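You operate a simulated robot arm through the tools that you are given. There is no shell and no other tool. Be economical: measure what you need, move in short steps, check, and stop when the job is done.

You run a simulated two-armed robot. Do the job below in one go: nothing can be reset, and whatever is moved stays where it is left.

## Task
Pick up the tommy bar with the orange band with one hand, pass it to the other hand and put it on the steel cabinet.

The check looks at the end state, three seconds after you hand in, the way a careful person would. Anything else that was tipped, shoved, dropped, spilled or broken makes it a failure.

## Robot
Two 7-joint arms with three-finger grippers on one trunk, on a base that drives. Base frame: it is fixed to the floor where the robot stands at the start and does not move with it; the origin is under the middle of the robot, x ahead of it, y to its left, z up. Readings come in mm, degrees, newtons and seconds.
The left shoulder is at the start at [70, 146, 1187], the right one opposite. With the tool pointing down near the work surface each hand reaches from about 300 to 680 mm from the robot's upright axis, wherever it stands, measured 20 degrees to its own side. Places, roughly: steel cabinet [0, 3100, 1500]; tommy bar with the orange band (2x2x24 cm) [500, 0, 1000]. Payload 2.2 kg a hand.
The tool frame of a hand sits at the grasp point between the pads (the TCP): z along the fingers, y along the line on which they close. The tips reach 28 mm beyond it. Largest opening 102 mm; the body of the gripper starts 71 mm behind the TCP.
Orientation is told as [roll, pitch, yaw] about the base's x, y, z axes, in that order, counted from this pose: with the fingers straight down and closing along the base's y, the tool's x points along the base's -x, its y along +y and its z along -z.

## Interface
- The arms move only by the tool move_arm. It takes "left_rows", "right_rows" or both (then of equal length, played together; a hand with none holds still); each is a list of rows, each a list of 6 numbers: the shift along the tool's x, y, z in units of 100 mm (1.0 is 100 mm), then the turn, a rotation vector about the tool's x, y, z in units of 45 degrees (1.0 is 45 degrees). In form: [[dx, dy, dz, rx, ry, rz], ...]. A call has 1 to 10 rows; each row is the pose to reach, as a shift and turn from the pose commanded when the call began, along the tool's axes at that moment. "left_grip" and "right_grip" are, for a hand that has rows, the closure in counts, from 0 (fully open) to 255 (shut), set as the call begins (left out, the last holds). A call with a number of a shift or a turn outside -1 to 1 is refused whole. A row lasts 0.2 s, in which the tool goes at most 50 mm and 8.6 degrees; a call with a longer step from one row to the next is refused whole, and so is a gripper value outside its range. Where a pose cannot be reached the arm comes as near as it can. A force on the tool above 40 N (or 10 N above the force at the start of the call, whichever is more), or a blocked arm, ends the call early, and 0.2 s more pass. Each finger halts on what it meets, pressing with about 20 N; the grip force reading is that of the motor and also rises with nothing between the fingers. The clock runs only during rows and for 0.2 s after the last one: add rows that repeat a pose to give the fingers time. It gives the time, the measured TCP pose, the force on the tool (base axes), the opening and the grip force at its end, in the units of the frame above (readings bear some noise), with the torque about the TCP (base axes, N m) and any sound that the robot's microphone picked up.
- Cameras (640 x 400 px; columns grow to the right, rows downward): "scene" is now at [138.1, -11, 1417.2]; the picture's right is [-0.10, -0.99, 0.00], its down [-0.57, 0.06, -0.82] and it looks along [0.82, -0.08, -0.57] (base axes); focal length 255 px, centre (320, 200). "left" rides on the left gripper at [72, 38, -86] in its tool frame; the picture's right is [-0.46, 0.89, 0.00], its down [-0.60, -0.32, -0.73] and it looks along [-0.65, -0.34, 0.68] (tool axes); focal length 256 px, centre (320, 200). "right" rides on the right gripper at [69, 44, -86] in its tool frame; the picture's right is [-0.53, 0.85, 0.00], its down [-0.58, -0.36, -0.73] and it looks along [-0.62, -0.39, 0.68] (tool axes); focal length 256 px, centre (320, 200). There is no depth. A picture from a camera that has moved, and an enlarged one, comes with that camera's place and axes in the base frame and with its lens.
- get_image(camera): a new picture of that camera. The clock stands still meanwhile.
- raise_lower(by): slides the trunk up (or, below 0, down) by that many mm; the arms and the scene camera ride with it, the base frame stays. It gives what a move gives, with no picture.
- roll_base(legs): drives the robot by 1 to 6 legs, each [ahead, left, turn to the left] in mm, mm and degrees, along the robot's own axes; the way and the turn of a leg run together, so that a leg with both is an arc; at most 1500 mm and 180 degrees a leg. The arms and the cameras ride along, it lands a little off, and it stops where it bumps. It gives what a move gives.
- turn_head(pan, tilt): turns the head with the scene camera to pan (to the left, within 86 degrees either way) and tilt (down, from -29 to 69), counted from straight ahead of the robot. It gives what a move gives.
- enlarge(camera, box): a new picture of the part [left, top, right, bottom] of that camera's present view, enlarged. The clock stands still meanwhile.
- job_done(): hands the job in; it is judged then, once.

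Work in short steps. Places have to be worked out from the pictures, the camera data and where the tool is seen: move nearer, look again, correct. Check each grasp and each placing, and mend what went wrong. You have 120 turns and 108 pictures in all, those below and enlarged ones among them. Open the grippers and draw the arms clear of the work before you hand the job in, unless the task says otherwise; then end with one line.

The tools are called after "Request:" by a JSON object that holds its "fn" and its "kwargs". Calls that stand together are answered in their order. move_arm: Moves the arms, as the interface text tells. Its arguments: {"type":"object","properties":{"left_rows":{"type":"array","items":{"type":"array","items":{"type":"number"}}},"left_grip":{"type":"number"},"right_rows":{"type":"array","items":{"type":"array","items":{"type":"number"}}},"right_grip":{"type":"number"}},"required":[]} The other tools are called the same way: raise_lower (by) slides the trunk up or down; roll_base (legs) drives the base; turn_head (pan, tilt) turns the head that bears the scene camera; get_image (camera) takes a picture; enlarge (camera, box) takes an enlarged picture of a part of a camera's view; job_done () hands the job in.

At the start:

```text
time_s: 0.0
left_eef_pos: [471.6, 190.1, 1197.7]
left_ee_rot: [0.0, -0.1, 0.1]
left_contact_force: [-0.2, 0.9, -0.7]
left_torque: [0.0, 0.03, 0.01]
left_grip_width: 102.0
left_finger_force: 0.1
right_eef_pos: [495.0, -245.2, 1193.6]
right_ee_rot: [0.0, 0.1, 0.0]
right_contact_force: [-0.1, -0.6, -0.4]
right_torque: [0.01, -0.02, 0.01]
right_grip_width: 101.9
right_finger_force: 0.0
trunk travel left (down, up): [-725.0, 215.0]
robot x, y, heading: [1.2, 3.2, 0.3]
head pan, tilt: [-5.7, 34.6]
```

scene: 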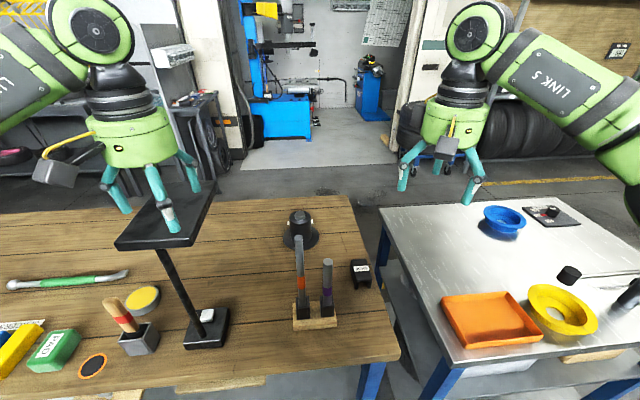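
right: 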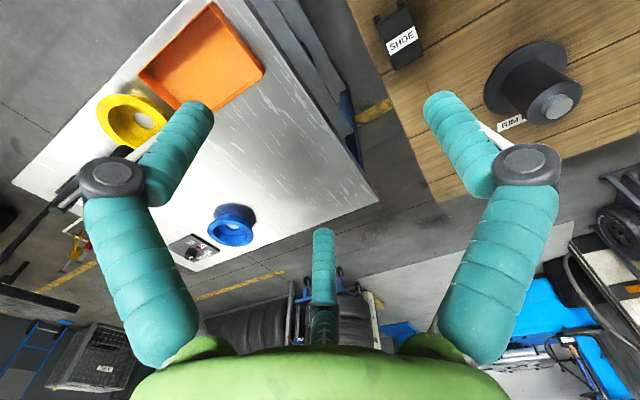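
left: 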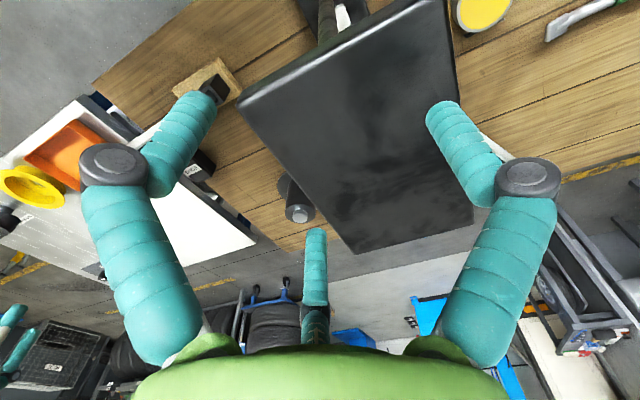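

The orange-banded bar seems to stand in a wooden block beside a purple-banded one. I look closer.

Request:
{"fn": "enlarge", "kwargs": {"camera": "scene", "box": [240, 190, 400, 340]}}

Request:
{"fn": "enlarge", "kwargs": {"camera": "left", "box": [120, 40, 340, 240]}}

```text
2.67 times, centred on (320, 265) of scene
camera zoom: at [138.1, -11.0, 1417.2], right [-0.1, -0.99, 0.0], down [-0.57, 0.06, -0.82], along [0.82, -0.08, -0.57], focal length 680 px, centre (320, 27)
```

zoom: 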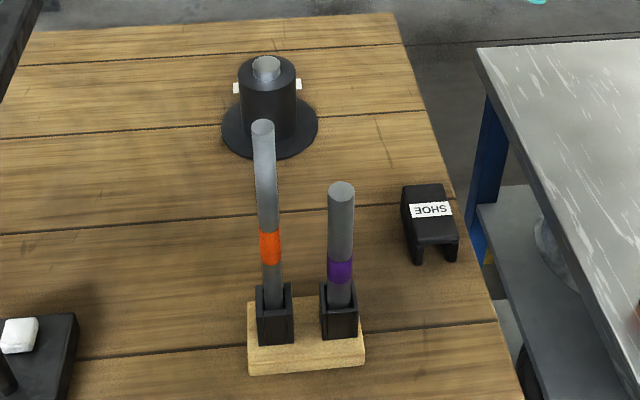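

```text
2.00 times, centred on (230, 140) of left
camera zoom: at [398.6, 228.0, 1283.6], right [0.46, 0.89, 0.0], down [0.6, -0.32, 0.73], along [0.65, -0.34, -0.68], focal length 512 px, centre (500, 320)
```

zoom: 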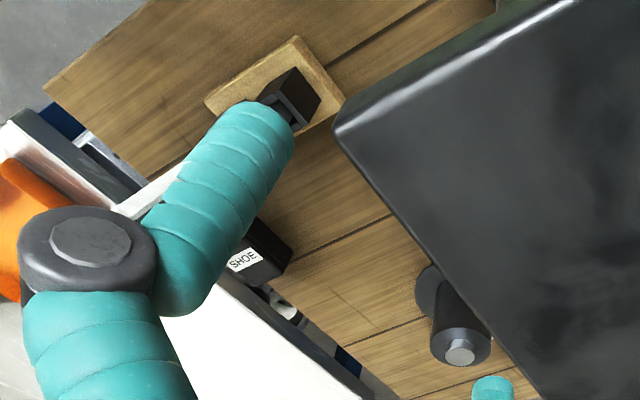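

The bar stands in a socket near [500, -5], with its top near z 1080 by my triangulation. I bring the right hand closer, staying above it, and use its camera for a second view.

Request:
{"fn": "move_arm", "kwargs": {"right_rows": [[0, 0.4, 0, 0, 0, 0], [0, 0.8, 0, 0, 0, 0], [0, 1.0, 0, 0, 0, 0], [0, 1.0, 0, 0, 0, 0]], "right_grip": 0}}

Request:
{"fn": "get_image", "kwargs": {"camera": "right"}}

Request:
{"fn": "get_image", "kwargs": {"camera": "scene"}}

```text
time_s: 1.0
left_eef_pos: [471.9, 190.4, 1197.8]
left_ee_rot: [-0.1, 0.0, 0.1]
left_contact_force: [-0.2, 0.0, 0.3]
left_torque: [0.01, 0.01, 0.02]
left_grip_width: 101.8
left_finger_force: 0.0
right_eef_pos: [499.0, -146.4, 1195.6]
right_ee_rot: [0.0, 0.0, -0.1]
right_contact_force: [-0.4, -0.4, 1.5]
right_torque: [0.0, 0.02, -0.02]
right_grip_width: 102.0
right_finger_force: 0.0
trunk travel left (down, up): [-725.0, 215.0]
robot x, y, heading: [-3.4, 3.0, 0.1]
head pan, tilt: [-5.7, 34.6]
```

```text
102 pictures are left
camera right: at [430.8, -102.0, 1281.9], right [0.54, 0.84, 0.0], down [0.58, -0.37, 0.73], along [0.62, -0.39, -0.68], focal length 256 px, centre (320, 200)
```

right: 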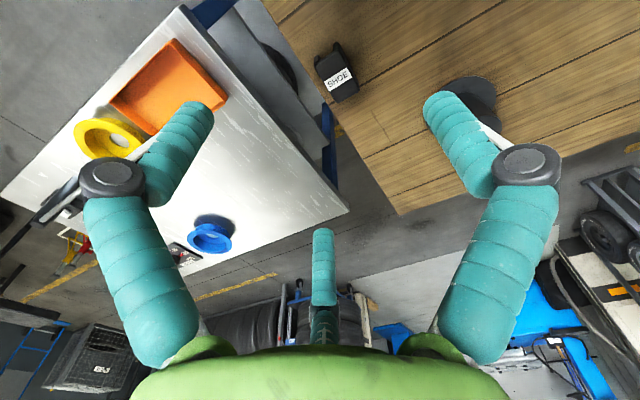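

```text
101 pictures are left
camera scene: at [138.0, -11.3, 1417.2], right [-0.1, -0.99, 0.0], down [-0.57, 0.06, -0.82], along [0.82, -0.08, -0.57], focal length 255 px, centre (320, 200)
```

scene: 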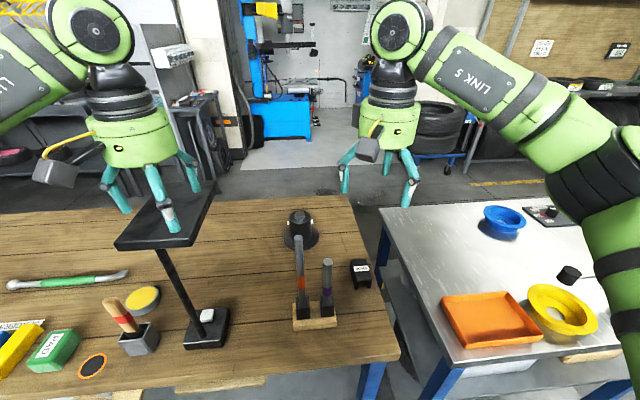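

Three teal digits show on the gripper. I enlarge the view to understand its geometry before approaching.

Request:
{"fn": "enlarge", "kwargs": {"camera": "scene", "box": [310, 90, 450, 240]}}

Request:
{"fn": "enlarge", "kwargs": {"camera": "scene", "box": [30, 100, 230, 250]}}

```text
2.67 times, centred on (380, 165) of scene
camera zoom: at [138.0, -11.3, 1417.2], right [-0.1, -0.99, 0.0], down [-0.57, 0.06, -0.82], along [0.82, -0.08, -0.57], focal length 680 px, centre (160, 293)
```

zoom: 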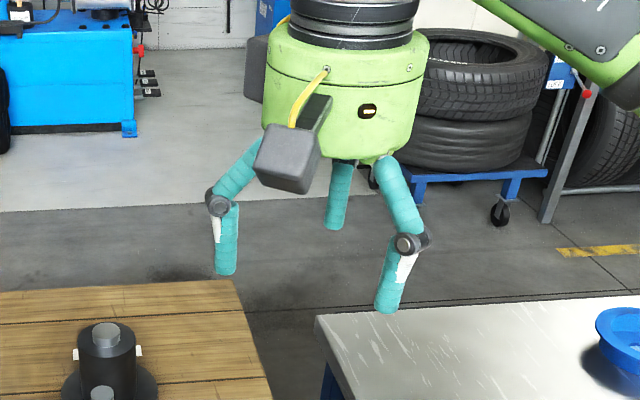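

```text
2.67 times, centred on (130, 175) of scene
camera zoom: at [138.0, -11.3, 1417.2], right [-0.1, -0.99, 0.0], down [-0.57, 0.06, -0.82], along [0.82, -0.08, -0.57], focal length 680 px, centre (827, 267)
```

zoom: 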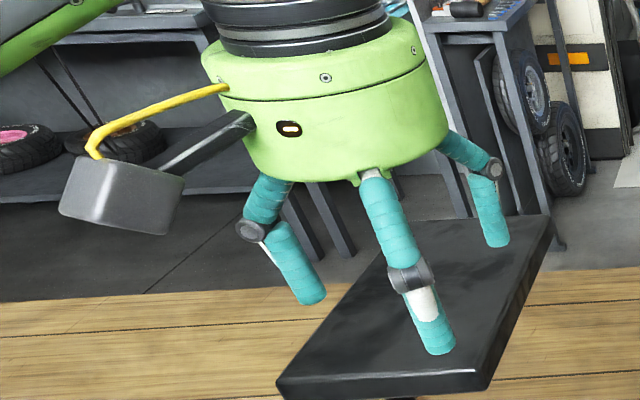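

The hand looks three-fingered, unlike the two-finger description. I close it partly in free air and look at how it moves.

Request:
{"fn": "move_arm", "kwargs": {"right_rows": [[0, 0, 0, 0, 0, 0], [0, 0, 0, 0, 0, 0], [0, 0, 0, 0, 0, 0]], "right_grip": 180}}

Request:
{"fn": "get_image", "kwargs": {"camera": "right"}}

Request:
{"fn": "enlarge", "kwargs": {"camera": "scene", "box": [310, 90, 450, 240]}}

```text
time_s: 1.8
left_eef_pos: [471.7, 190.9, 1198.2]
left_ee_rot: [0.0, -0.1, 0.0]
left_contact_force: [0.2, -0.2, 0.4]
left_torque: [-0.02, -0.01, 0.02]
left_grip_width: 102.1
left_finger_force: 0.1
right_eef_pos: [499.1, -145.6, 1196.2]
right_ee_rot: [0.0, 0.0, 0.0]
right_contact_force: [-0.4, -0.9, 0.5]
right_torque: [0.0, 0.01, 0.02]
right_grip_width: 29.8
right_finger_force: 0.0
trunk travel left (down, up): [-725.0, 215.0]
robot x, y, heading: [1.0, -0.2, 0.2]
head pan, tilt: [-5.7, 34.6]
```

```text
98 pictures are left
camera right: at [430.7, -101.8, 1281.9], right [0.53, 0.85, 0.0], down [0.58, -0.36, 0.73], along [0.62, -0.39, -0.68], focal length 256 px, centre (320, 200)
```

right: 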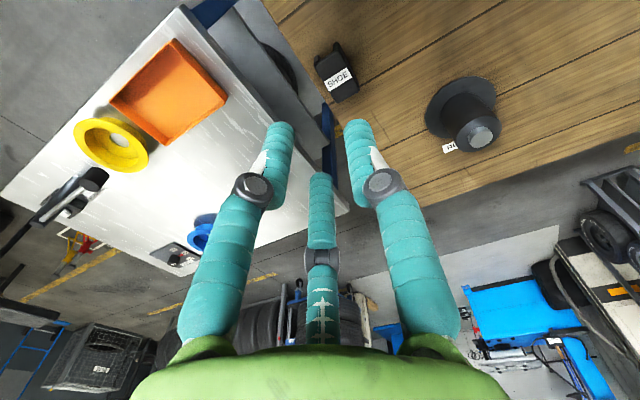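

```text
2.67 times, centred on (380, 165) of scene
camera zoom: at [138.1, -10.9, 1417.2], right [-0.1, -0.99, 0.0], down [-0.57, 0.06, -0.82], along [0.82, -0.08, -0.57], focal length 680 px, centre (160, 293)
```

zoom: 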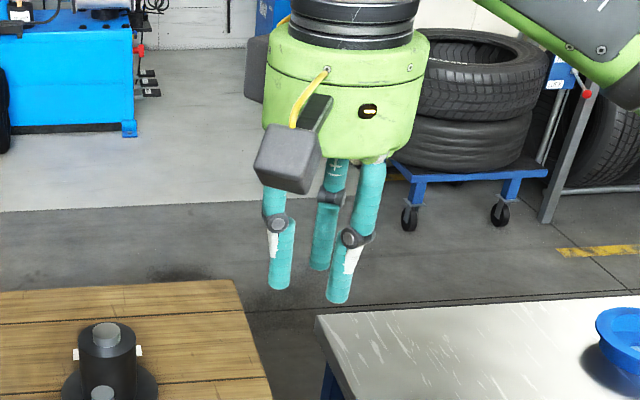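

The three digits close together, centred on the TCP. I close the left hand so that its finger stops hiding the bar from its camera.

Request:
{"fn": "move_arm", "kwargs": {"left_rows": [[0, 0, 0, 0, 0, 0], [0, 0, 0, 0, 0, 0], [0, 0, 0, 0, 0, 0]], "left_grip": 200, "right_rows": [[0, 0, 0, 0, 0, 0], [0, 0, 0, 0, 0, 0], [0, 0, 0, 0, 0, 0]], "right_grip": 0}}

Request:
{"fn": "get_image", "kwargs": {"camera": "left"}}

Request:
{"fn": "enlarge", "kwargs": {"camera": "left", "box": [110, 40, 270, 240]}}

```text
time_s: 2.6
left_eef_pos: [471.8, 191.4, 1197.9]
left_ee_rot: [0.1, 0.0, 0.1]
left_contact_force: [0.6, 0.3, -0.5]
left_torque: [-0.01, -0.02, 0.0]
left_grip_width: 22.0
left_finger_force: 0.1
right_eef_pos: [498.8, -145.5, 1195.6]
right_ee_rot: [0.0, 0.0, -0.1]
right_contact_force: [0.1, 0.5, 0.2]
right_torque: [-0.01, 0.03, 0.01]
right_grip_width: 102.2
right_finger_force: 0.1
trunk travel left (down, up): [-725.0, 215.0]
robot x, y, heading: [1.9, -0.5, 0.0]
head pan, tilt: [-5.7, 34.6]
```

```text
96 pictures are left
camera left: at [398.6, 228.0, 1283.6], right [0.46, 0.89, 0.0], down [0.6, -0.32, 0.73], along [0.65, -0.34, -0.68], focal length 256 px, centre (320, 200)
```

left: 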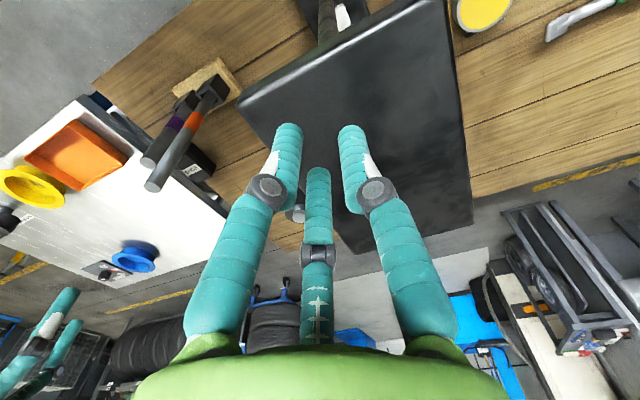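

```text
2.00 times, centred on (190, 140) of left
camera zoom: at [398.6, 228.0, 1283.6], right [0.46, 0.89, 0.0], down [0.6, -0.32, 0.73], along [0.65, -0.34, -0.68], focal length 512 px, centre (580, 320)
```

zoom: 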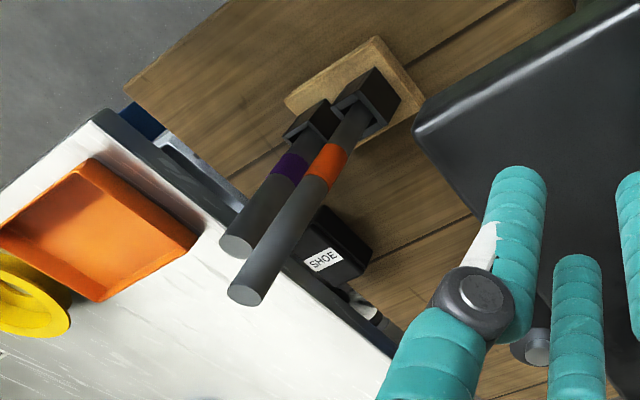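

Triangulation puts the orange bar's top at about [482, -5, 1097]. The purple bar's top is at about [483, -60, 1026]. I move the left hand aside, narrow the right opening to about 60 mm and bring it over the bar.

Request:
{"fn": "move_arm", "kwargs": {"left_rows": [[0, 0.3, 0, 0, 0, 0], [0, 0.6, 0, 0, 0, 0], [0, 0.8, 0, 0, 0, 0]], "right_rows": [[0.08, 0.4, 0, 0, 0, 0], [0.16, 0.8, 0, 0, 0, 0], [0.16, 1.0, 0, 0, 0, 0]], "right_grip": 105}}

Request:
{"fn": "move_arm", "kwargs": {"right_rows": [[0, 0.2, 0, 0, 0, 0], [0, 0.4, 0.2, 0, 0, 0], [0, 0.4, 0.4, 0, 0, 0], [0, 0.4, 0.4, 0, 0, 0]]}}

Request:
{"fn": "get_image", "kwargs": {"camera": "right"}}

Request:
{"fn": "get_image", "kwargs": {"camera": "scene"}}

Request:
{"fn": "get_image", "kwargs": {"camera": "left"}}

```text
time_s: 3.4
left_eef_pos: [472.2, 270.3, 1196.8]
left_ee_rot: [-0.1, 0.0, -0.1]
left_contact_force: [0.5, -0.9, -0.3]
left_torque: [-0.02, -0.01, -0.03]
left_grip_width: 22.1
left_finger_force: 0.1
right_eef_pos: [479.3, -44.5, 1194.2]
right_ee_rot: [0.0, 0.0, 0.0]
right_contact_force: [-0.9, -0.4, 0.5]
right_torque: [-0.02, -0.01, 0.01]
right_grip_width: 60.0
right_finger_force: 0.0
trunk travel left (down, up): [-725.0, 215.0]
robot x, y, heading: [2.0, -1.0, -0.1]
head pan, tilt: [-5.7, 34.6]
```

```text
time_s: 4.4
left_eef_pos: [470.4, 270.1, 1198.7]
left_ee_rot: [-0.1, 0.1, 0.1]
left_contact_force: [-1.1, 0.1, 0.2]
left_torque: [-0.01, -0.01, -0.03]
left_grip_width: 21.8
left_finger_force: 0.0
right_eef_pos: [481.4, -5.6, 1152.2]
right_ee_rot: [0.1, -0.1, 0.0]
right_contact_force: [-0.4, 0.3, 0.2]
right_torque: [0.01, -0.01, 0.0]
right_grip_width: 60.2
right_finger_force: 0.0
trunk travel left (down, up): [-725.0, 215.0]
robot x, y, heading: [-1.7, 0.6, -0.1]
head pan, tilt: [-5.7, 34.6]
```

```text
94 pictures are left
camera right: at [413.6, 39.3, 1239.8], right [0.53, 0.85, 0.0], down [0.58, -0.36, 0.73], along [0.62, -0.39, -0.68], focal length 256 px, centre (320, 200)
```

right: 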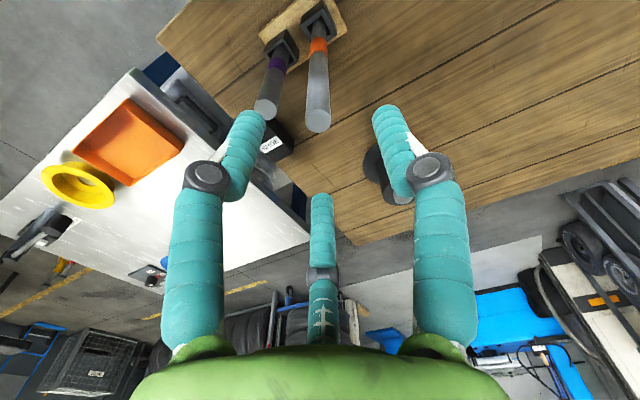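

```text
93 pictures are left
camera scene: at [137.7, -10.5, 1417.3], right [-0.1, -0.99, 0.0], down [-0.57, 0.06, -0.82], along [0.82, -0.08, -0.57], focal length 255 px, centre (320, 200)
```

scene: 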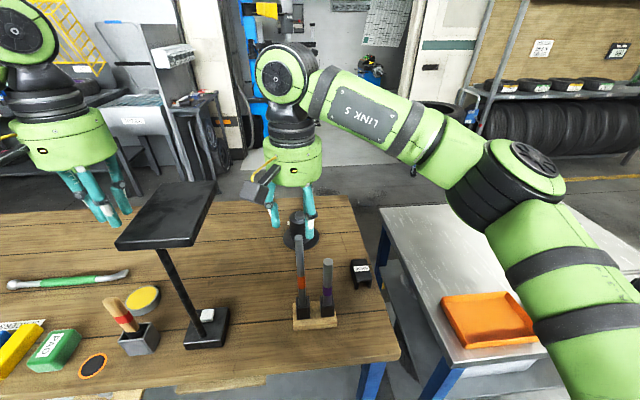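

```text
92 pictures are left
camera left: at [398.5, 307.6, 1283.7], right [0.46, 0.89, 0.0], down [0.6, -0.32, 0.73], along [0.65, -0.34, -0.68], focal length 256 px, centre (320, 200)
```

left: 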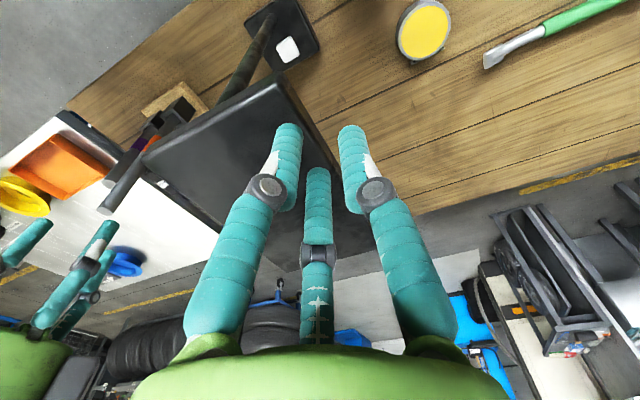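

The bar's top appears in the right camera exactly where my estimate puts it. I descend 82 mm so that the pads surround the bar's top.

Request:
{"fn": "move_arm", "kwargs": {"right_rows": [[0, 0, 0.25, 0, 0, 0], [0, 0, 0.45, 0, 0, 0], [0, 0, 0.65, 0, 0, 0], [0, 0, 0.82, 0, 0, 0], [0, 0, 0.82, 0, 0, 0]]}}

Request:
{"fn": "get_image", "kwargs": {"camera": "right"}}

Request:
{"fn": "enlarge", "kwargs": {"camera": "scene", "box": [230, 160, 390, 340]}}

```text
time_s: 5.6
left_eef_pos: [471.3, 270.8, 1197.6]
left_ee_rot: [0.0, 0.0, 0.1]
left_contact_force: [-0.4, 0.2, -0.4]
left_torque: [0.02, 0.0, 0.02]
left_grip_width: 22.0
left_finger_force: 0.0
right_eef_pos: [480.8, -5.8, 1071.9]
right_ee_rot: [0.0, -0.1, -0.1]
right_contact_force: [-0.3, -0.4, -0.3]
right_torque: [0.03, 0.01, 0.0]
right_grip_width: 59.9
right_finger_force: 0.1
trunk travel left (down, up): [-725.0, 215.0]
robot x, y, heading: [-3.6, -4.4, 0.0]
head pan, tilt: [-5.7, 34.6]
```

```text
91 pictures are left
camera right: at [413.4, 37.7, 1157.6], right [0.53, 0.85, 0.0], down [0.58, -0.36, 0.73], along [0.62, -0.39, -0.68], focal length 256 px, centre (320, 200)
```

right: 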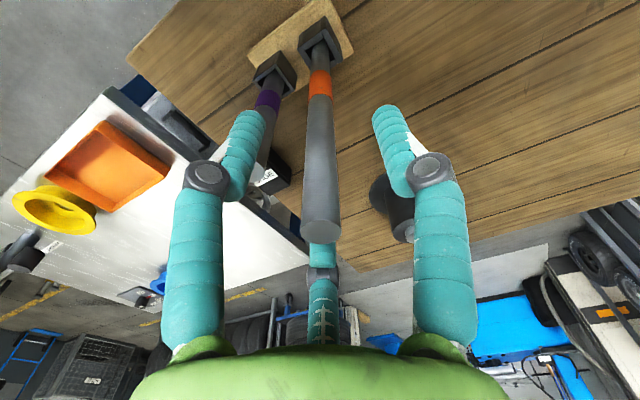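

```text
2.22 times, centred on (310, 250) of scene
camera zoom: at [137.9, -10.8, 1417.3], right [-0.1, -0.99, 0.0], down [-0.57, 0.06, -0.82], along [0.82, -0.08, -0.57], focal length 567 px, centre (342, 89)
```

zoom: 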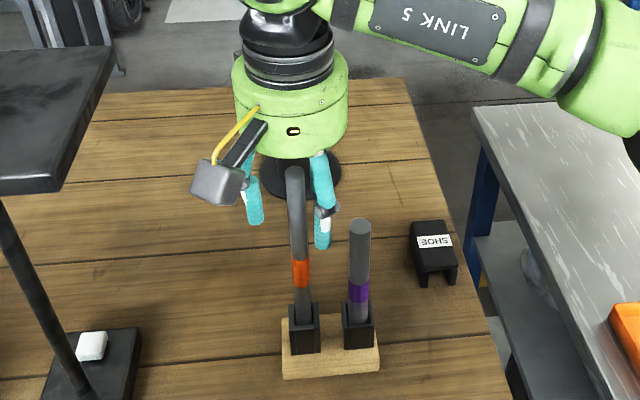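

The TCP and the bar coincide in both views. I close the right gripper.

Request:
{"fn": "move_arm", "kwargs": {"right_rows": [[0, 0, 0, 0, 0, 0], [0, 0, 0, 0, 0, 0], [0, 0, 0, 0, 0, 0], [0, 0, 0, 0, 0, 0]], "right_grip": 255}}

Request:
{"fn": "get_image", "kwargs": {"camera": "right"}}

```text
time_s: 6.6
left_eef_pos: [470.8, 270.2, 1196.1]
left_ee_rot: [0.0, 0.0, 0.0]
left_contact_force: [0.2, 0.4, -0.2]
left_torque: [-0.01, 0.0, -0.01]
left_grip_width: 22.0
left_finger_force: 0.0
right_eef_pos: [481.7, -5.0, 1070.7]
right_ee_rot: [-0.1, -0.1, 0.0]
right_contact_force: [0.4, -0.4, 2.2]
right_torque: [-0.01, -0.13, -0.02]
right_grip_width: 16.2
right_finger_force: 20.1
trunk travel left (down, up): [-725.0, 215.0]
robot x, y, heading: [0.7, -1.8, 0.2]
head pan, tilt: [-5.7, 34.6]
```

```text
89 pictures are left
camera right: at [413.5, 37.5, 1158.0], right [0.53, 0.85, 0.0], down [0.58, -0.36, 0.73], along [0.62, -0.39, -0.68], focal length 256 px, centre (320, 200)
```

right: 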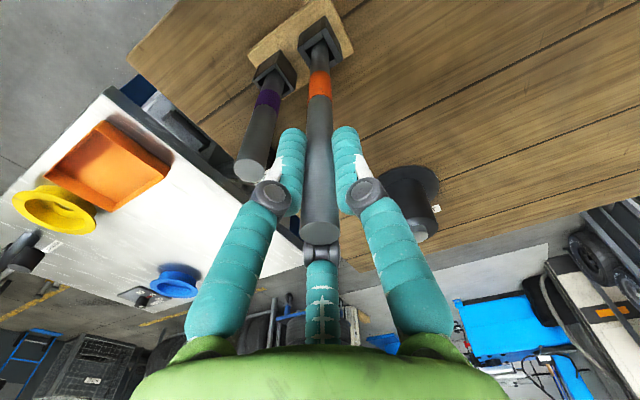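

The gripper holds at 16 mm with 20 N, so the bar is gripped. I lift straight up slowly.

Request:
{"fn": "move_arm", "kwargs": {"right_rows": [[0, 0, -0.1, 0, 0, 0], [0, 0, -0.2, 0, 0, 0], [0, 0, -0.3, 0, 0, 0], [0, 0, -0.4, 0, 0, 0], [0, 0, -0.5, 0, 0, 0], [0, 0, -0.65, 0, 0, 0], [0, 0, -0.8, 0, 0, 0], [0, 0, -0.95, 0, 0, 0], [0, 0, -0.95, 0, 0, 0]]}}

Request:
{"fn": "get_image", "kwargs": {"camera": "scene"}}

Request:
{"fn": "get_image", "kwargs": {"camera": "right"}}

```text
time_s: 8.6
left_eef_pos: [472.9, 269.7, 1196.7]
left_ee_rot: [0.0, 0.0, 0.2]
left_contact_force: [-0.2, -0.4, 0.5]
left_torque: [-0.01, -0.01, 0.01]
left_grip_width: 22.0
left_finger_force: 0.0
right_eef_pos: [482.3, -6.3, 1167.2]
right_ee_rot: [0.0, 0.0, 0.0]
right_contact_force: [-0.5, 0.3, -3.1]
right_torque: [-0.02, 0.03, 0.0]
right_grip_width: 15.9
right_finger_force: 19.9
trunk travel left (down, up): [-725.0, 215.0]
robot x, y, heading: [-0.1, 3.5, 0.1]
head pan, tilt: [-5.7, 34.6]
```

```text
88 pictures are left
camera scene: at [138.8, -11.0, 1417.1], right [-0.1, -0.99, 0.0], down [-0.57, 0.06, -0.82], along [0.82, -0.08, -0.57], focal length 255 px, centre (320, 200)
```

scene: 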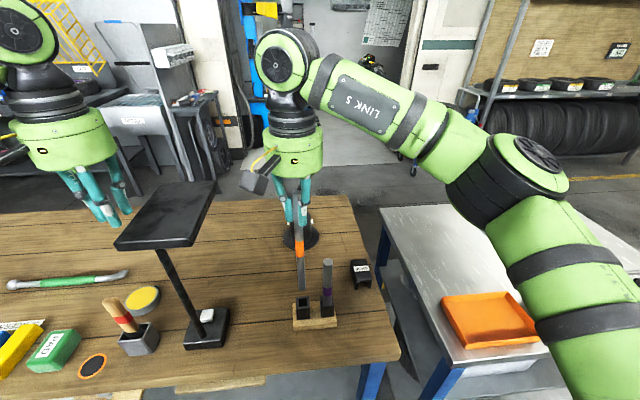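

```text
87 pictures are left
camera right: at [414.1, 37.3, 1253.2], right [0.53, 0.85, 0.0], down [0.58, -0.36, 0.73], along [0.62, -0.39, -0.68], focal length 256 px, centre (320, 200)
```

right: 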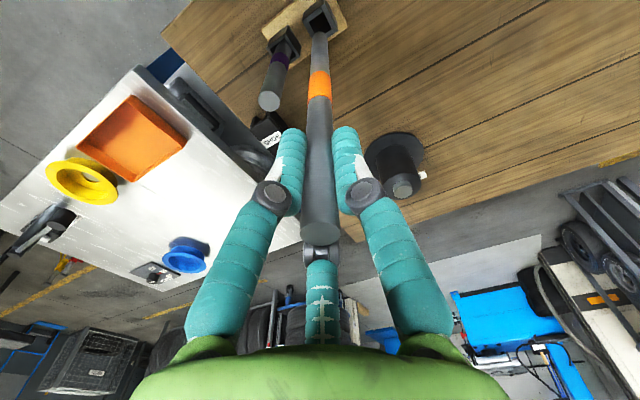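

The bar is out of its socket. I raise the trunk for clearance, then look left toward the cabinet.

Request:
{"fn": "raise_lower", "kwargs": {"by": 150}}

Request:
{"fn": "turn_head", "kwargs": {"pan": 80, "tilt": 20}}

Request:
{"fn": "get_image", "kwargs": {"camera": "scene"}}

Request:
{"fn": "turn_head", "kwargs": {"pan": 40, "tilt": 35}}

Request:
{"fn": "get_image", "kwargs": {"camera": "scene"}}

```text
time_s: 10.3
left_eef_pos: [471.4, 269.9, 1347.8]
left_ee_rot: [0.0, 0.0, 0.1]
left_contact_force: [-0.3, 0.3, 0.4]
left_torque: [0.0, 0.02, 0.04]
left_grip_width: 21.9
left_finger_force: 0.0
right_eef_pos: [482.1, -6.1, 1315.1]
right_ee_rot: [0.0, 0.0, 0.0]
right_contact_force: [0.3, 0.3, -4.1]
right_torque: [-0.02, 0.02, 0.02]
right_grip_width: 15.8
right_finger_force: 19.7
trunk travel left (down, up): [-875.0, 65.0]
robot x, y, heading: [-0.2, -2.0, -0.0]
head pan, tilt: [-5.7, 34.6]
```

```text
time_s: 11.9
left_eef_pos: [471.5, 269.3, 1347.9]
left_ee_rot: [0.0, 0.0, 0.1]
left_contact_force: [-1.0, -1.2, 0.3]
left_torque: [0.01, 0.0, 0.0]
left_grip_width: 21.9
left_finger_force: 0.1
right_eef_pos: [481.7, -4.9, 1317.1]
right_ee_rot: [-0.1, 0.0, -0.1]
right_contact_force: [-0.8, 0.0, -4.0]
right_torque: [-0.03, 0.01, -0.01]
right_grip_width: 15.4
right_finger_force: 19.7
trunk travel left (down, up): [-875.0, 65.0]
robot x, y, heading: [0.1, -1.4, -0.2]
head pan, tilt: [80.0, 20.0]
```

```text
86 pictures are left
camera scene: at [67.2, 89.5, 1590.5], right [0.98, -0.17, 0.0], down [-0.06, -0.34, -0.94], along [0.16, 0.93, -0.34], focal length 255 px, centre (320, 200)
```

scene: 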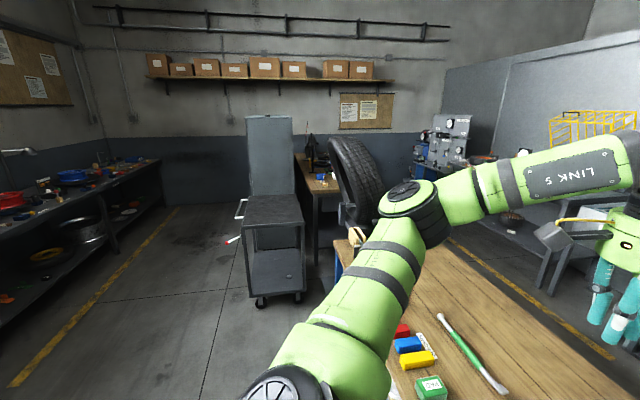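

```text
time_s: 13.0
left_eef_pos: [471.7, 270.1, 1348.3]
left_ee_rot: [0.0, 0.0, 0.1]
left_contact_force: [0.4, -0.1, -0.2]
left_torque: [-0.02, 0.06, 0.01]
left_grip_width: 22.2
left_finger_force: 0.0
right_eef_pos: [482.1, -6.5, 1317.3]
right_ee_rot: [0.0, 0.0, 0.0]
right_contact_force: [-0.5, 0.2, -3.8]
right_torque: [-0.02, 0.0, 0.0]
right_grip_width: 15.5
right_finger_force: 20.2
trunk travel left (down, up): [-875.0, 65.0]
robot x, y, heading: [-2.8, 0.2, 0.1]
head pan, tilt: [40.0, 35.0]
```

```text
85 pictures are left
camera scene: at [118.2, 54.5, 1566.6], right [0.64, -0.77, 0.0], down [-0.44, -0.37, -0.82], along [0.63, 0.53, -0.57], focal length 255 px, centre (320, 200)
```

scene: 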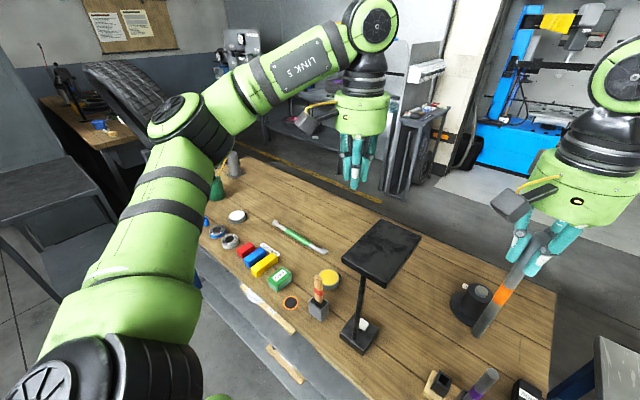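

The cabinet is the tall grey block, with its top at z≈1500. A cart stands in front of it, so I plan to approach from the west side (x<0). I check what lies behind the robot on both sides before backing up.

Request:
{"fn": "turn_head", "kwargs": {"pan": 86, "tilt": 50}}

Request:
{"fn": "get_image", "kwargs": {"camera": "scene"}}

Request:
{"fn": "turn_head", "kwargs": {"pan": -86, "tilt": 40}}

Request:
{"fn": "get_image", "kwargs": {"camera": "scene"}}

```text
time_s: 14.2
left_eef_pos: [470.8, 269.0, 1348.6]
left_ee_rot: [0.0, 0.0, 0.0]
left_contact_force: [0.8, -0.7, 0.7]
left_torque: [0.02, 0.0, -0.01]
left_grip_width: 22.1
left_finger_force: 0.0
right_eef_pos: [481.9, -5.0, 1315.7]
right_ee_rot: [0.0, 0.0, -0.1]
right_contact_force: [0.2, -0.5, -3.5]
right_torque: [0.0, -0.01, 0.05]
right_grip_width: 15.8
right_finger_force: 20.2
trunk travel left (down, up): [-875.0, 65.0]
robot x, y, heading: [0.2, 0.4, 0.2]
head pan, tilt: [85.9, 50.0]
```

```text
84 pictures are left
camera scene: at [56.5, 74.6, 1544.9], right [1.0, -0.07, 0.0], down [-0.06, -0.76, -0.64], along [0.05, 0.64, -0.77], focal length 255 px, centre (320, 200)
```

scene: 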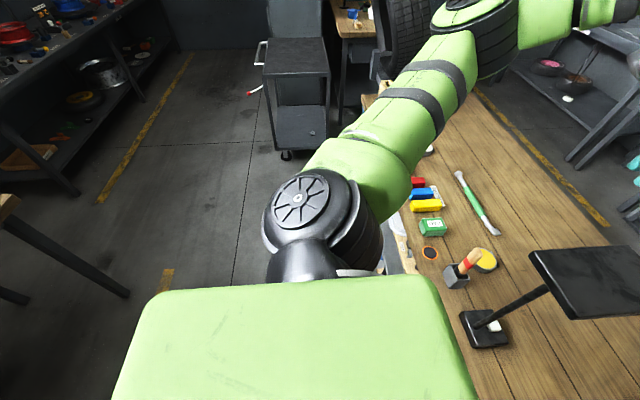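

```text
time_s: 16.8
left_eef_pos: [471.8, 269.7, 1347.0]
left_ee_rot: [0.0, 0.1, 0.0]
left_contact_force: [-0.8, 0.3, 0.4]
left_torque: [0.0, -0.02, 0.01]
left_grip_width: 22.0
left_finger_force: 0.1
right_eef_pos: [482.2, -5.5, 1316.6]
right_ee_rot: [0.0, 0.0, 0.0]
right_contact_force: [0.4, -0.3, -3.3]
right_torque: [0.0, -0.01, 0.0]
right_grip_width: 15.4
right_finger_force: 19.6
trunk travel left (down, up): [-875.0, 65.0]
robot x, y, heading: [1.9, -2.8, 0.0]
head pan, tilt: [-85.9, 40.0]
```

```text
83 pictures are left
camera scene: at [57.0, -87.0, 1559.1], right [-1.0, -0.07, 0.0], down [-0.05, 0.64, -0.77], along [0.05, -0.76, -0.64], focal length 255 px, centre (320, 200)
```

scene: 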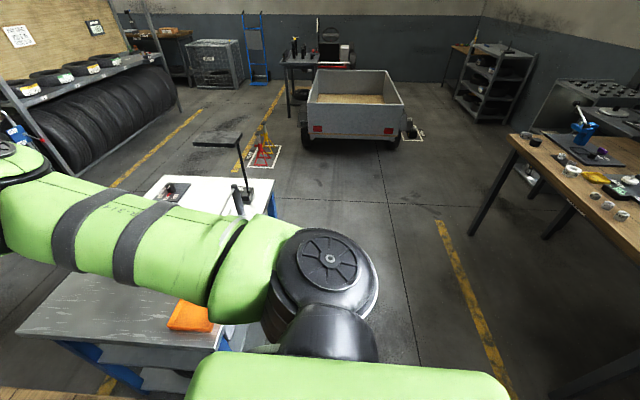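

Behind the robot, the bench edge is about 1 m away. I back off 400 mm so that the handover happens over open floor.

Request:
{"fn": "roll_base", "kwargs": {"legs": [[-400, 0, 0]]}}

Request:
{"fn": "turn_head", "kwargs": {"pan": 0, "tilt": 35}}

Request:
{"fn": "get_image", "kwargs": {"camera": "scene"}}

```text
time_s: 19.3
left_eef_pos: [68.3, 268.9, 1346.4]
left_ee_rot: [-0.1, 0.2, -0.2]
left_contact_force: [-0.3, -0.5, -0.3]
left_torque: [-0.01, 0.01, -0.03]
left_grip_width: 21.9
left_finger_force: 0.1
right_eef_pos: [77.8, -6.3, 1315.2]
right_ee_rot: [0.1, 0.2, -0.4]
right_contact_force: [0.2, 0.1, -4.4]
right_torque: [0.0, 0.02, 0.0]
right_grip_width: 15.9
right_finger_force: 19.4
trunk travel left (down, up): [-875.0, 65.0]
robot x, y, heading: [-409.9, 3.6, -0.0]
head pan, tilt: [-85.9, 40.0]
```

```text
time_s: 20.9
left_eef_pos: [67.2, 268.1, 1347.5]
left_ee_rot: [0.0, 0.1, -0.2]
left_contact_force: [-0.2, 0.0, 0.0]
left_torque: [0.01, -0.03, 0.01]
left_grip_width: 22.1
left_finger_force: 0.1
right_eef_pos: [74.2, -7.9, 1316.3]
right_ee_rot: [-0.1, -0.1, -0.3]
right_contact_force: [0.1, 0.0, -3.2]
right_torque: [0.0, -0.01, -0.01]
right_grip_width: 15.7
right_finger_force: 20.4
trunk travel left (down, up): [-875.0, 65.0]
robot x, y, heading: [-408.5, 3.1, -0.4]
head pan, tilt: [0.0, 35.0]
```

```text
82 pictures are left
camera scene: at [-268.5, -2.0, 1566.6], right [-0.01, -1.0, 0.0], down [-0.57, 0.0, -0.82], along [0.82, 0.0, -0.57], focal length 255 px, centre (320, 200)
```

scene: 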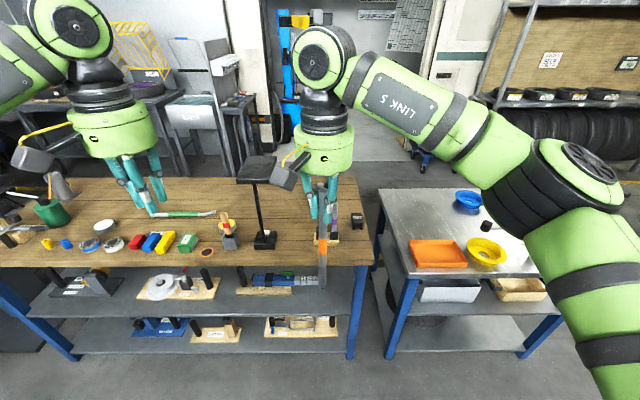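

Over open floor now. I rotate the right hand toward a pose with its tool pointing left (+y), making the bar horizontal, and shift it to y≈-100.

Request:
{"fn": "move_arm", "kwargs": {"right_rows": [[0, -0.15, 0, -0.17, 0, 0], [0, -0.3, 0, -0.34, 0, 0], [0, -0.45, 0, -0.51, 0, 0], [0, -0.6, 0, -0.68, 0, 0], [0, -0.75, 0, -0.85, 0, 0], [0, -0.9, 0, -1.0, 0, 0], [0, -0.9, 0, -1.0, 0, 0]]}}

Request:
{"fn": "move_arm", "kwargs": {"right_rows": [[0, 0, 0, -0.17, 0, 0], [0, 0, 0, -0.34, 0, 0], [0, 0, 0, -0.51, 0, 0], [0, 0, 0, -0.68, 0, 0], [0, 0, 0, -0.85, 0, 0], [0, 0, 0, -1.0, 0, 0], [0, 0, 0, -1.0, 0, 0]]}}

Request:
{"fn": "get_image", "kwargs": {"camera": "scene"}}

Request:
{"fn": "get_image", "kwargs": {"camera": "left"}}

```text
time_s: 22.5
left_eef_pos: [66.5, 269.3, 1347.1]
left_ee_rot: [-0.1, 0.0, -0.2]
left_contact_force: [-0.1, 1.0, 0.3]
left_torque: [0.0, 0.0, -0.02]
left_grip_width: 22.1
left_finger_force: 0.1
right_eef_pos: [76.3, -97.5, 1317.3]
right_ee_rot: [45.1, 0.0, -0.3]
right_contact_force: [-0.6, 0.0, -3.9]
right_torque: [-0.23, 0.02, -0.01]
right_grip_width: 15.8
right_finger_force: 20.5
trunk travel left (down, up): [-875.0, 65.0]
robot x, y, heading: [-406.9, -0.4, -0.2]
head pan, tilt: [0.0, 35.0]
```

```text
time_s: 24.1
left_eef_pos: [65.2, 268.7, 1348.5]
left_ee_rot: [0.0, 0.0, -0.1]
left_contact_force: [-0.9, -0.8, -0.3]
left_torque: [-0.03, 0.04, 0.04]
left_grip_width: 21.9
left_finger_force: 0.1
right_eef_pos: [74.4, -97.1, 1316.5]
right_ee_rot: [90.0, 0.0, -0.4]
right_contact_force: [0.0, 0.0, -3.3]
right_torque: [-0.33, 0.02, 0.01]
right_grip_width: 15.7
right_finger_force: 20.0
trunk travel left (down, up): [-875.0, 65.0]
robot x, y, heading: [-406.2, 2.6, -0.4]
head pan, tilt: [0.0, 35.0]
```

```text
81 pictures are left
camera scene: at [-268.2, -1.9, 1566.6], right [-0.01, -1.0, 0.0], down [-0.57, 0.0, -0.82], along [0.82, 0.0, -0.57], focal length 255 px, centre (320, 200)
```

scene: 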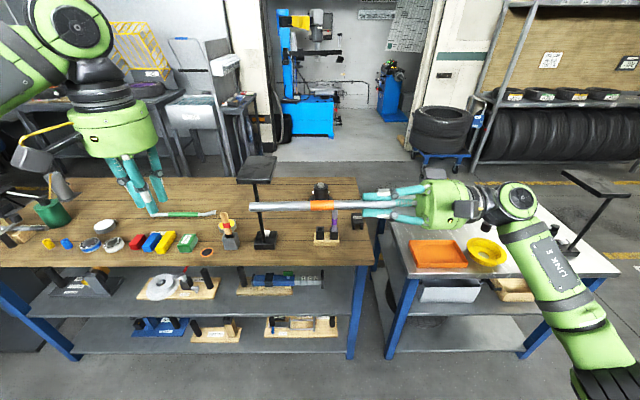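

```text
80 pictures are left
camera left: at [-6.1, 306.2, 1433.5], right [0.47, 0.88, 0.0], down [0.6, -0.32, 0.73], along [0.65, -0.34, -0.68], focal length 256 px, centre (320, 200)
```

left: 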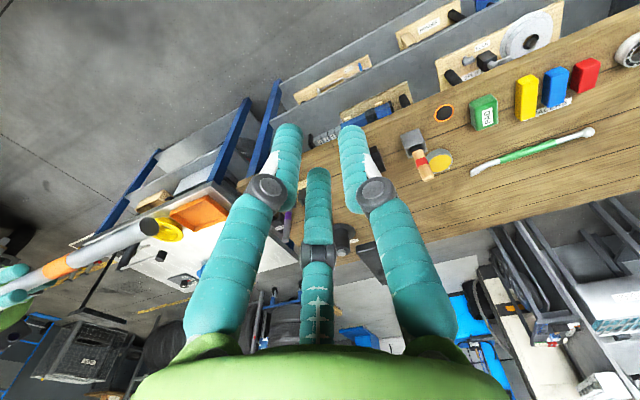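

The bar is horizontal at z≈1316, x≈75, reaching from y≈-124 to y≈118. I raise the left hand and yaw it -90° so that it closes along x, with its camera away from the right arm.

Request:
{"fn": "move_arm", "kwargs": {"left_rows": [[0, 0, -0.13, 0, 0, 0.17], [0, 0, -0.26, 0, 0, 0.34], [0, 0, -0.4, 0, 0, 0.51], [0, 0, -0.53, 0, 0, 0.68], [0, 0, -0.66, 0, 0, 0.85], [0, 0, -0.75, 0, 0, 1.0], [0, 0, -0.75, 0, 0, 1.0]], "left_grip": 0}}

Request:
{"fn": "move_arm", "kwargs": {"left_rows": [[0, 0, 0, 0, 0, 0.17], [0, 0, 0, 0, 0, 0.34], [0, 0, 0, 0, 0, 0.51], [0, 0, 0, 0, 0, 0.68], [0, 0, 0, 0, 0, 0.85], [0, 0, 0, 0, 0, 1.0], [0, 0, 0, 0, 0, 1.0]]}}

Request:
{"fn": "get_image", "kwargs": {"camera": "scene"}}

```text
time_s: 25.7
left_eef_pos: [24.6, 226.0, 1390.4]
left_ee_rot: [0.0, -0.1, -45.1]
left_contact_force: [0.3, 0.1, -0.2]
left_torque: [0.0, -0.05, 0.0]
left_grip_width: 102.0
left_finger_force: 0.1
left hand out of reach, approached as far as the arm can: row 5, 6, 7
right_eef_pos: [75.7, -97.3, 1316.4]
right_ee_rot: [90.0, 0.0, -0.2]
right_contact_force: [0.6, -0.6, -3.1]
right_torque: [-0.29, 0.02, 0.01]
right_grip_width: 15.6
right_finger_force: 20.0
trunk travel left (down, up): [-875.0, 65.0]
robot x, y, heading: [-407.3, 3.2, -0.3]
head pan, tilt: [0.0, 35.0]
```

```text
time_s: 27.3
left_eef_pos: [-99.2, 125.9, 1340.7]
left_ee_rot: [0.0, 0.0, -90.2]
left_contact_force: [0.1, -0.5, 0.2]
left_torque: [-0.01, 0.07, 0.0]
left_grip_width: 102.3
left_finger_force: 0.1
left hand out of reach, approached as far as the arm can: row 1, 2, 3, 4, 5, 6, 7
right_eef_pos: [73.5, -96.5, 1316.0]
right_ee_rot: [90.0, 0.1, -0.3]
right_contact_force: [0.0, 0.2, -3.5]
right_torque: [-0.32, 0.03, 0.02]
right_grip_width: 15.6
right_finger_force: 19.7
trunk travel left (down, up): [-875.0, 65.0]
robot x, y, heading: [-407.0, 4.2, -0.1]
head pan, tilt: [0.0, 35.0]
```

```text
79 pictures are left
camera scene: at [-268.2, -1.4, 1566.6], right [-0.01, -1.0, 0.0], down [-0.57, 0.0, -0.82], along [0.82, 0.0, -0.57], focal length 255 px, centre (320, 200)
```

scene: 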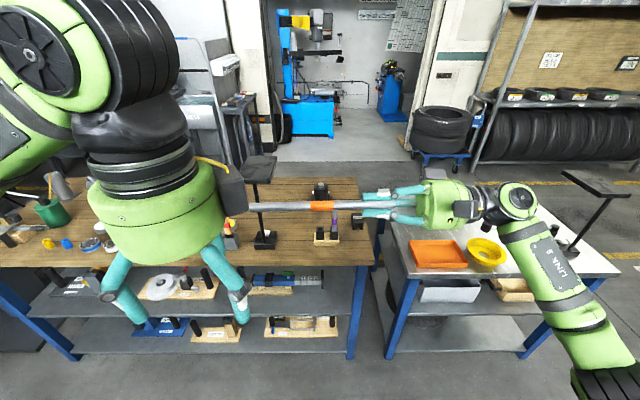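

Yaw -90° drove the left arm to a reach limit. I'll move it back out to the left and try yaw +90° instead.

Request:
{"fn": "move_arm", "kwargs": {"left_rows": [[0.2, 0, 0, 0, 0, -0.17], [0.4, 0, 0, 0, 0, -0.34], [0.6, 0.1, 0.1, 0, 0, -0.51], [0.8, 0.3, 0.1, 0, 0, -0.68], [1.0, 0.5, 0.2, 0, 0, -0.85], [1.0, 0.8, 0.2, 0, 0, -1.0], [1.0, 0.8, 0.2, 0, 0, -1.0]]}}

Request:
{"fn": "move_arm", "kwargs": {"left_rows": [[0, 0.1, 0, 0, 0, -0.17], [0, 0.2, 0, 0, 0, -0.34], [0, 0.3, 0, 0, 0, -0.51], [0, 0.4, 0, 0, 0, -0.68], [0, 0.5, 0, 0, 0, -0.85], [0, 0.6, 0, 0, 0, -1.0], [0, 0.6, 0, 0, 0, -1.0]]}}

```text
time_s: 28.9
left_eef_pos: [-20.5, 227.8, 1326.4]
left_ee_rot: [-0.1, 0.0, -45.1]
left_contact_force: [-0.6, -0.3, 1.0]
left_torque: [0.01, -0.02, 0.03]
left_grip_width: 102.0
left_finger_force: 0.0
right_eef_pos: [73.9, -97.4, 1316.7]
right_ee_rot: [90.0, 0.1, -0.3]
right_contact_force: [0.7, -0.6, -3.4]
right_torque: [-0.34, -0.01, 0.0]
right_grip_width: 15.8
right_finger_force: 19.7
trunk travel left (down, up): [-875.0, 65.0]
robot x, y, heading: [-404.2, 3.5, -0.4]
head pan, tilt: [0.0, 35.0]
```

```text
time_s: 30.5
left_eef_pos: [18.7, 270.0, 1328.1]
left_ee_rot: [0.0, -0.1, 0.0]
left_contact_force: [0.4, 0.4, -0.1]
left_torque: [0.02, 0.01, 0.01]
left_grip_width: 102.1
left_finger_force: 0.1
right_eef_pos: [73.7, -97.8, 1316.0]
right_ee_rot: [89.9, 0.1, -0.3]
right_contact_force: [-0.1, -0.3, -3.5]
right_torque: [-0.34, 0.02, -0.01]
right_grip_width: 15.9
right_finger_force: 19.7
trunk travel left (down, up): [-875.0, 65.0]
robot x, y, heading: [-406.3, 3.1, -0.3]
head pan, tilt: [0.0, 35.0]
```

Back at yaw 0. I now yaw by +90° in two halves, keeping z near 1328.

Request:
{"fn": "move_arm", "kwargs": {"left_rows": [[0, 0, 0, 0, 0, -0.17], [0, 0, 0, 0, 0, -0.34], [0, 0, 0, 0, 0, -0.51], [0, 0, 0, 0, 0, -0.68], [0, 0, 0, 0, 0, -0.85], [0, 0, 0, 0, 0, -1.0], [0, 0, 0, 0, 0, -1.0]]}}

Request:
{"fn": "move_arm", "kwargs": {"left_rows": [[0, 0, 0, 0, 0, -0.17], [0, 0, 0, 0, 0, -0.34], [0, 0, 0, 0, 0, -0.51], [0, 0, 0, 0, 0, -0.68], [0, 0, 0, 0, 0, -0.85], [0, 0, 0, 0, 0, -1.0], [0, 0, 0, 0, 0, -1.0]]}}

Request:
{"fn": "get_image", "kwargs": {"camera": "scene"}}

```text
time_s: 32.1
left_eef_pos: [20.2, 270.1, 1328.2]
left_ee_rot: [0.2, 0.1, 44.9]
left_contact_force: [-0.3, -0.3, 0.3]
left_torque: [0.03, 0.01, 0.0]
left_grip_width: 102.1
left_finger_force: 0.1
right_eef_pos: [74.1, -97.5, 1317.2]
right_ee_rot: [90.0, 0.0, -0.3]
right_contact_force: [0.0, 0.6, -4.8]
right_torque: [-0.36, -0.01, -0.02]
right_grip_width: 15.7
right_finger_force: 20.3
trunk travel left (down, up): [-875.0, 65.0]
robot x, y, heading: [-411.1, 2.9, -0.4]
head pan, tilt: [0.0, 35.0]
```

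```text
time_s: 33.7
left_eef_pos: [18.7, 269.9, 1327.9]
left_ee_rot: [-0.1, -0.1, 90.0]
left_contact_force: [0.0, -0.2, 0.3]
left_torque: [0.01, -0.01, -0.06]
left_grip_width: 102.1
left_finger_force: 0.1
right_eef_pos: [74.6, -97.8, 1316.7]
right_ee_rot: [90.1, 0.0, -0.3]
right_contact_force: [-0.3, -0.1, -3.5]
right_torque: [-0.34, 0.0, -0.01]
right_grip_width: 15.5
right_finger_force: 19.7
trunk travel left (down, up): [-875.0, 65.0]
robot x, y, heading: [-409.7, 1.8, -0.1]
head pan, tilt: [0.0, 35.0]
```

```text
78 pictures are left
camera scene: at [-268.1, -1.9, 1566.6], right [-0.01, -1.0, 0.0], down [-0.57, 0.0, -0.82], along [0.82, 0.0, -0.57], focal length 255 px, centre (320, 200)
```

scene: 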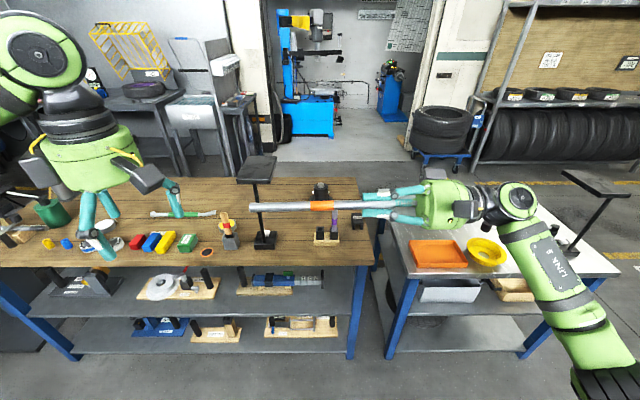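

Yaw +90° works. I align the left hand with the bar's axis (x 75, z 1316) and move in along the bar from its free end.

Request:
{"fn": "move_arm", "kwargs": {"left_rows": [[0, -0.3, 0.06, 0, 0, 0], [0, -0.56, 0.12, 0, 0, 0], [0.4, -0.56, 0.12, 0, 0, 0], [0.8, -0.56, 0.12, 0, 0, 0], [0.8, -0.56, 0.12, 0, 0, 0]]}}

Request:
{"fn": "get_image", "kwargs": {"camera": "left"}}

Request:
{"fn": "get_image", "kwargs": {"camera": "scene"}}

```text
time_s: 34.9
left_eef_pos: [73.7, 191.6, 1314.5]
left_ee_rot: [0.1, 0.1, 89.8]
left_contact_force: [1.2, -0.2, -0.3]
left_torque: [0.02, 0.0, 0.03]
left_grip_width: 101.9
left_finger_force: 0.0
right_eef_pos: [76.0, -95.8, 1315.9]
right_ee_rot: [89.9, 0.1, -0.3]
right_contact_force: [-0.6, 0.0, -3.4]
right_torque: [-0.32, 0.0, -0.01]
right_grip_width: 15.5
right_finger_force: 20.1
trunk travel left (down, up): [-875.0, 65.0]
robot x, y, heading: [-408.4, 2.8, -0.3]
head pan, tilt: [0.0, 35.0]
```

```text
77 pictures are left
camera left: at [36.1, 118.8, 1400.4], right [-0.88, 0.47, 0.0], down [0.32, 0.6, 0.73], along [0.34, 0.65, -0.68], focal length 256 px, centre (320, 200)
```

left: 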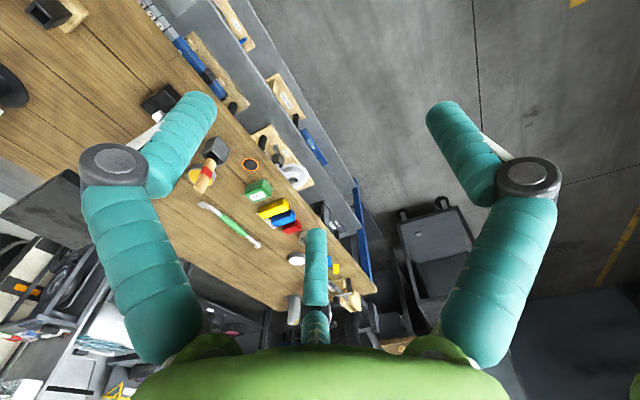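

```text
76 pictures are left
camera scene: at [-267.6, -0.5, 1566.5], right [-0.01, -1.0, 0.0], down [-0.57, 0.0, -0.82], along [0.82, 0.0, -0.57], focal length 255 px, centre (320, 200)
```

scene: 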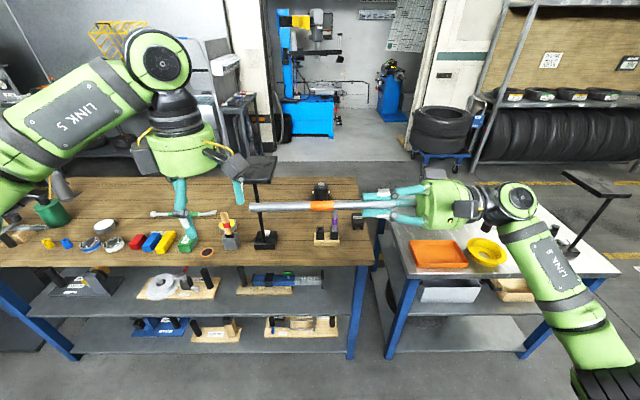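

The digits will straddle the bar's axis. I advance 80 mm over the bar's end and check.

Request:
{"fn": "move_arm", "kwargs": {"left_rows": [[0.25, 0, 0, 0, 0, 0], [0.5, 0, 0, 0, 0, 0], [0.75, 0, 0, 0, 0, 0], [0.85, 0, 0, 0, 0, 0], [0.85, 0, 0, 0, 0, 0]]}}

Request:
{"fn": "get_image", "kwargs": {"camera": "left"}}

Request:
{"fn": "get_image", "kwargs": {"camera": "scene"}}

```text
time_s: 36.1
left_eef_pos: [74.3, 105.2, 1315.5]
left_ee_rot: [0.1, 0.1, 89.8]
left_contact_force: [0.1, -0.5, 0.3]
left_torque: [0.03, 0.04, -0.01]
left_grip_width: 102.1
left_finger_force: 0.0
right_eef_pos: [74.0, -98.3, 1315.3]
right_ee_rot: [90.1, -0.1, -0.2]
right_contact_force: [-0.9, 0.2, -4.2]
right_torque: [-0.32, 0.02, 0.01]
right_grip_width: 15.5
right_finger_force: 20.4
trunk travel left (down, up): [-875.0, 65.0]
robot x, y, heading: [-408.6, 0.8, -0.1]
head pan, tilt: [0.0, 35.0]
```

```text
75 pictures are left
camera left: at [36.7, 32.4, 1401.2], right [-0.88, 0.47, 0.0], down [0.32, 0.6, 0.73], along [0.34, 0.65, -0.68], focal length 256 px, centre (320, 200)
```

left: 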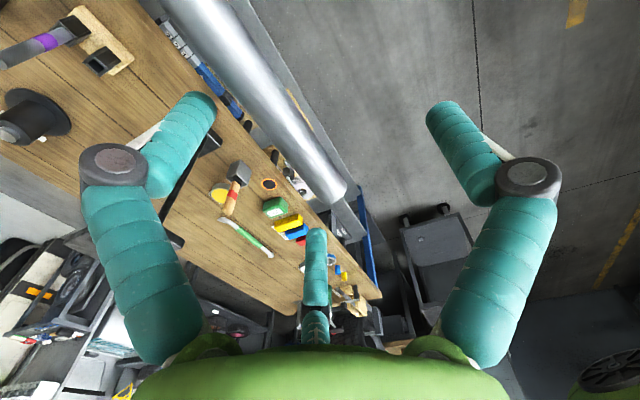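

```text
74 pictures are left
camera scene: at [-268.0, -1.6, 1566.6], right [-0.01, -1.0, 0.0], down [-0.57, 0.0, -0.82], along [0.82, 0.0, -0.57], focal length 255 px, centre (320, 200)
```

scene: 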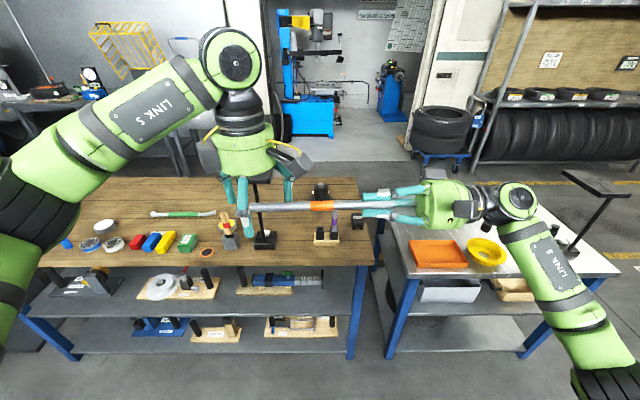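

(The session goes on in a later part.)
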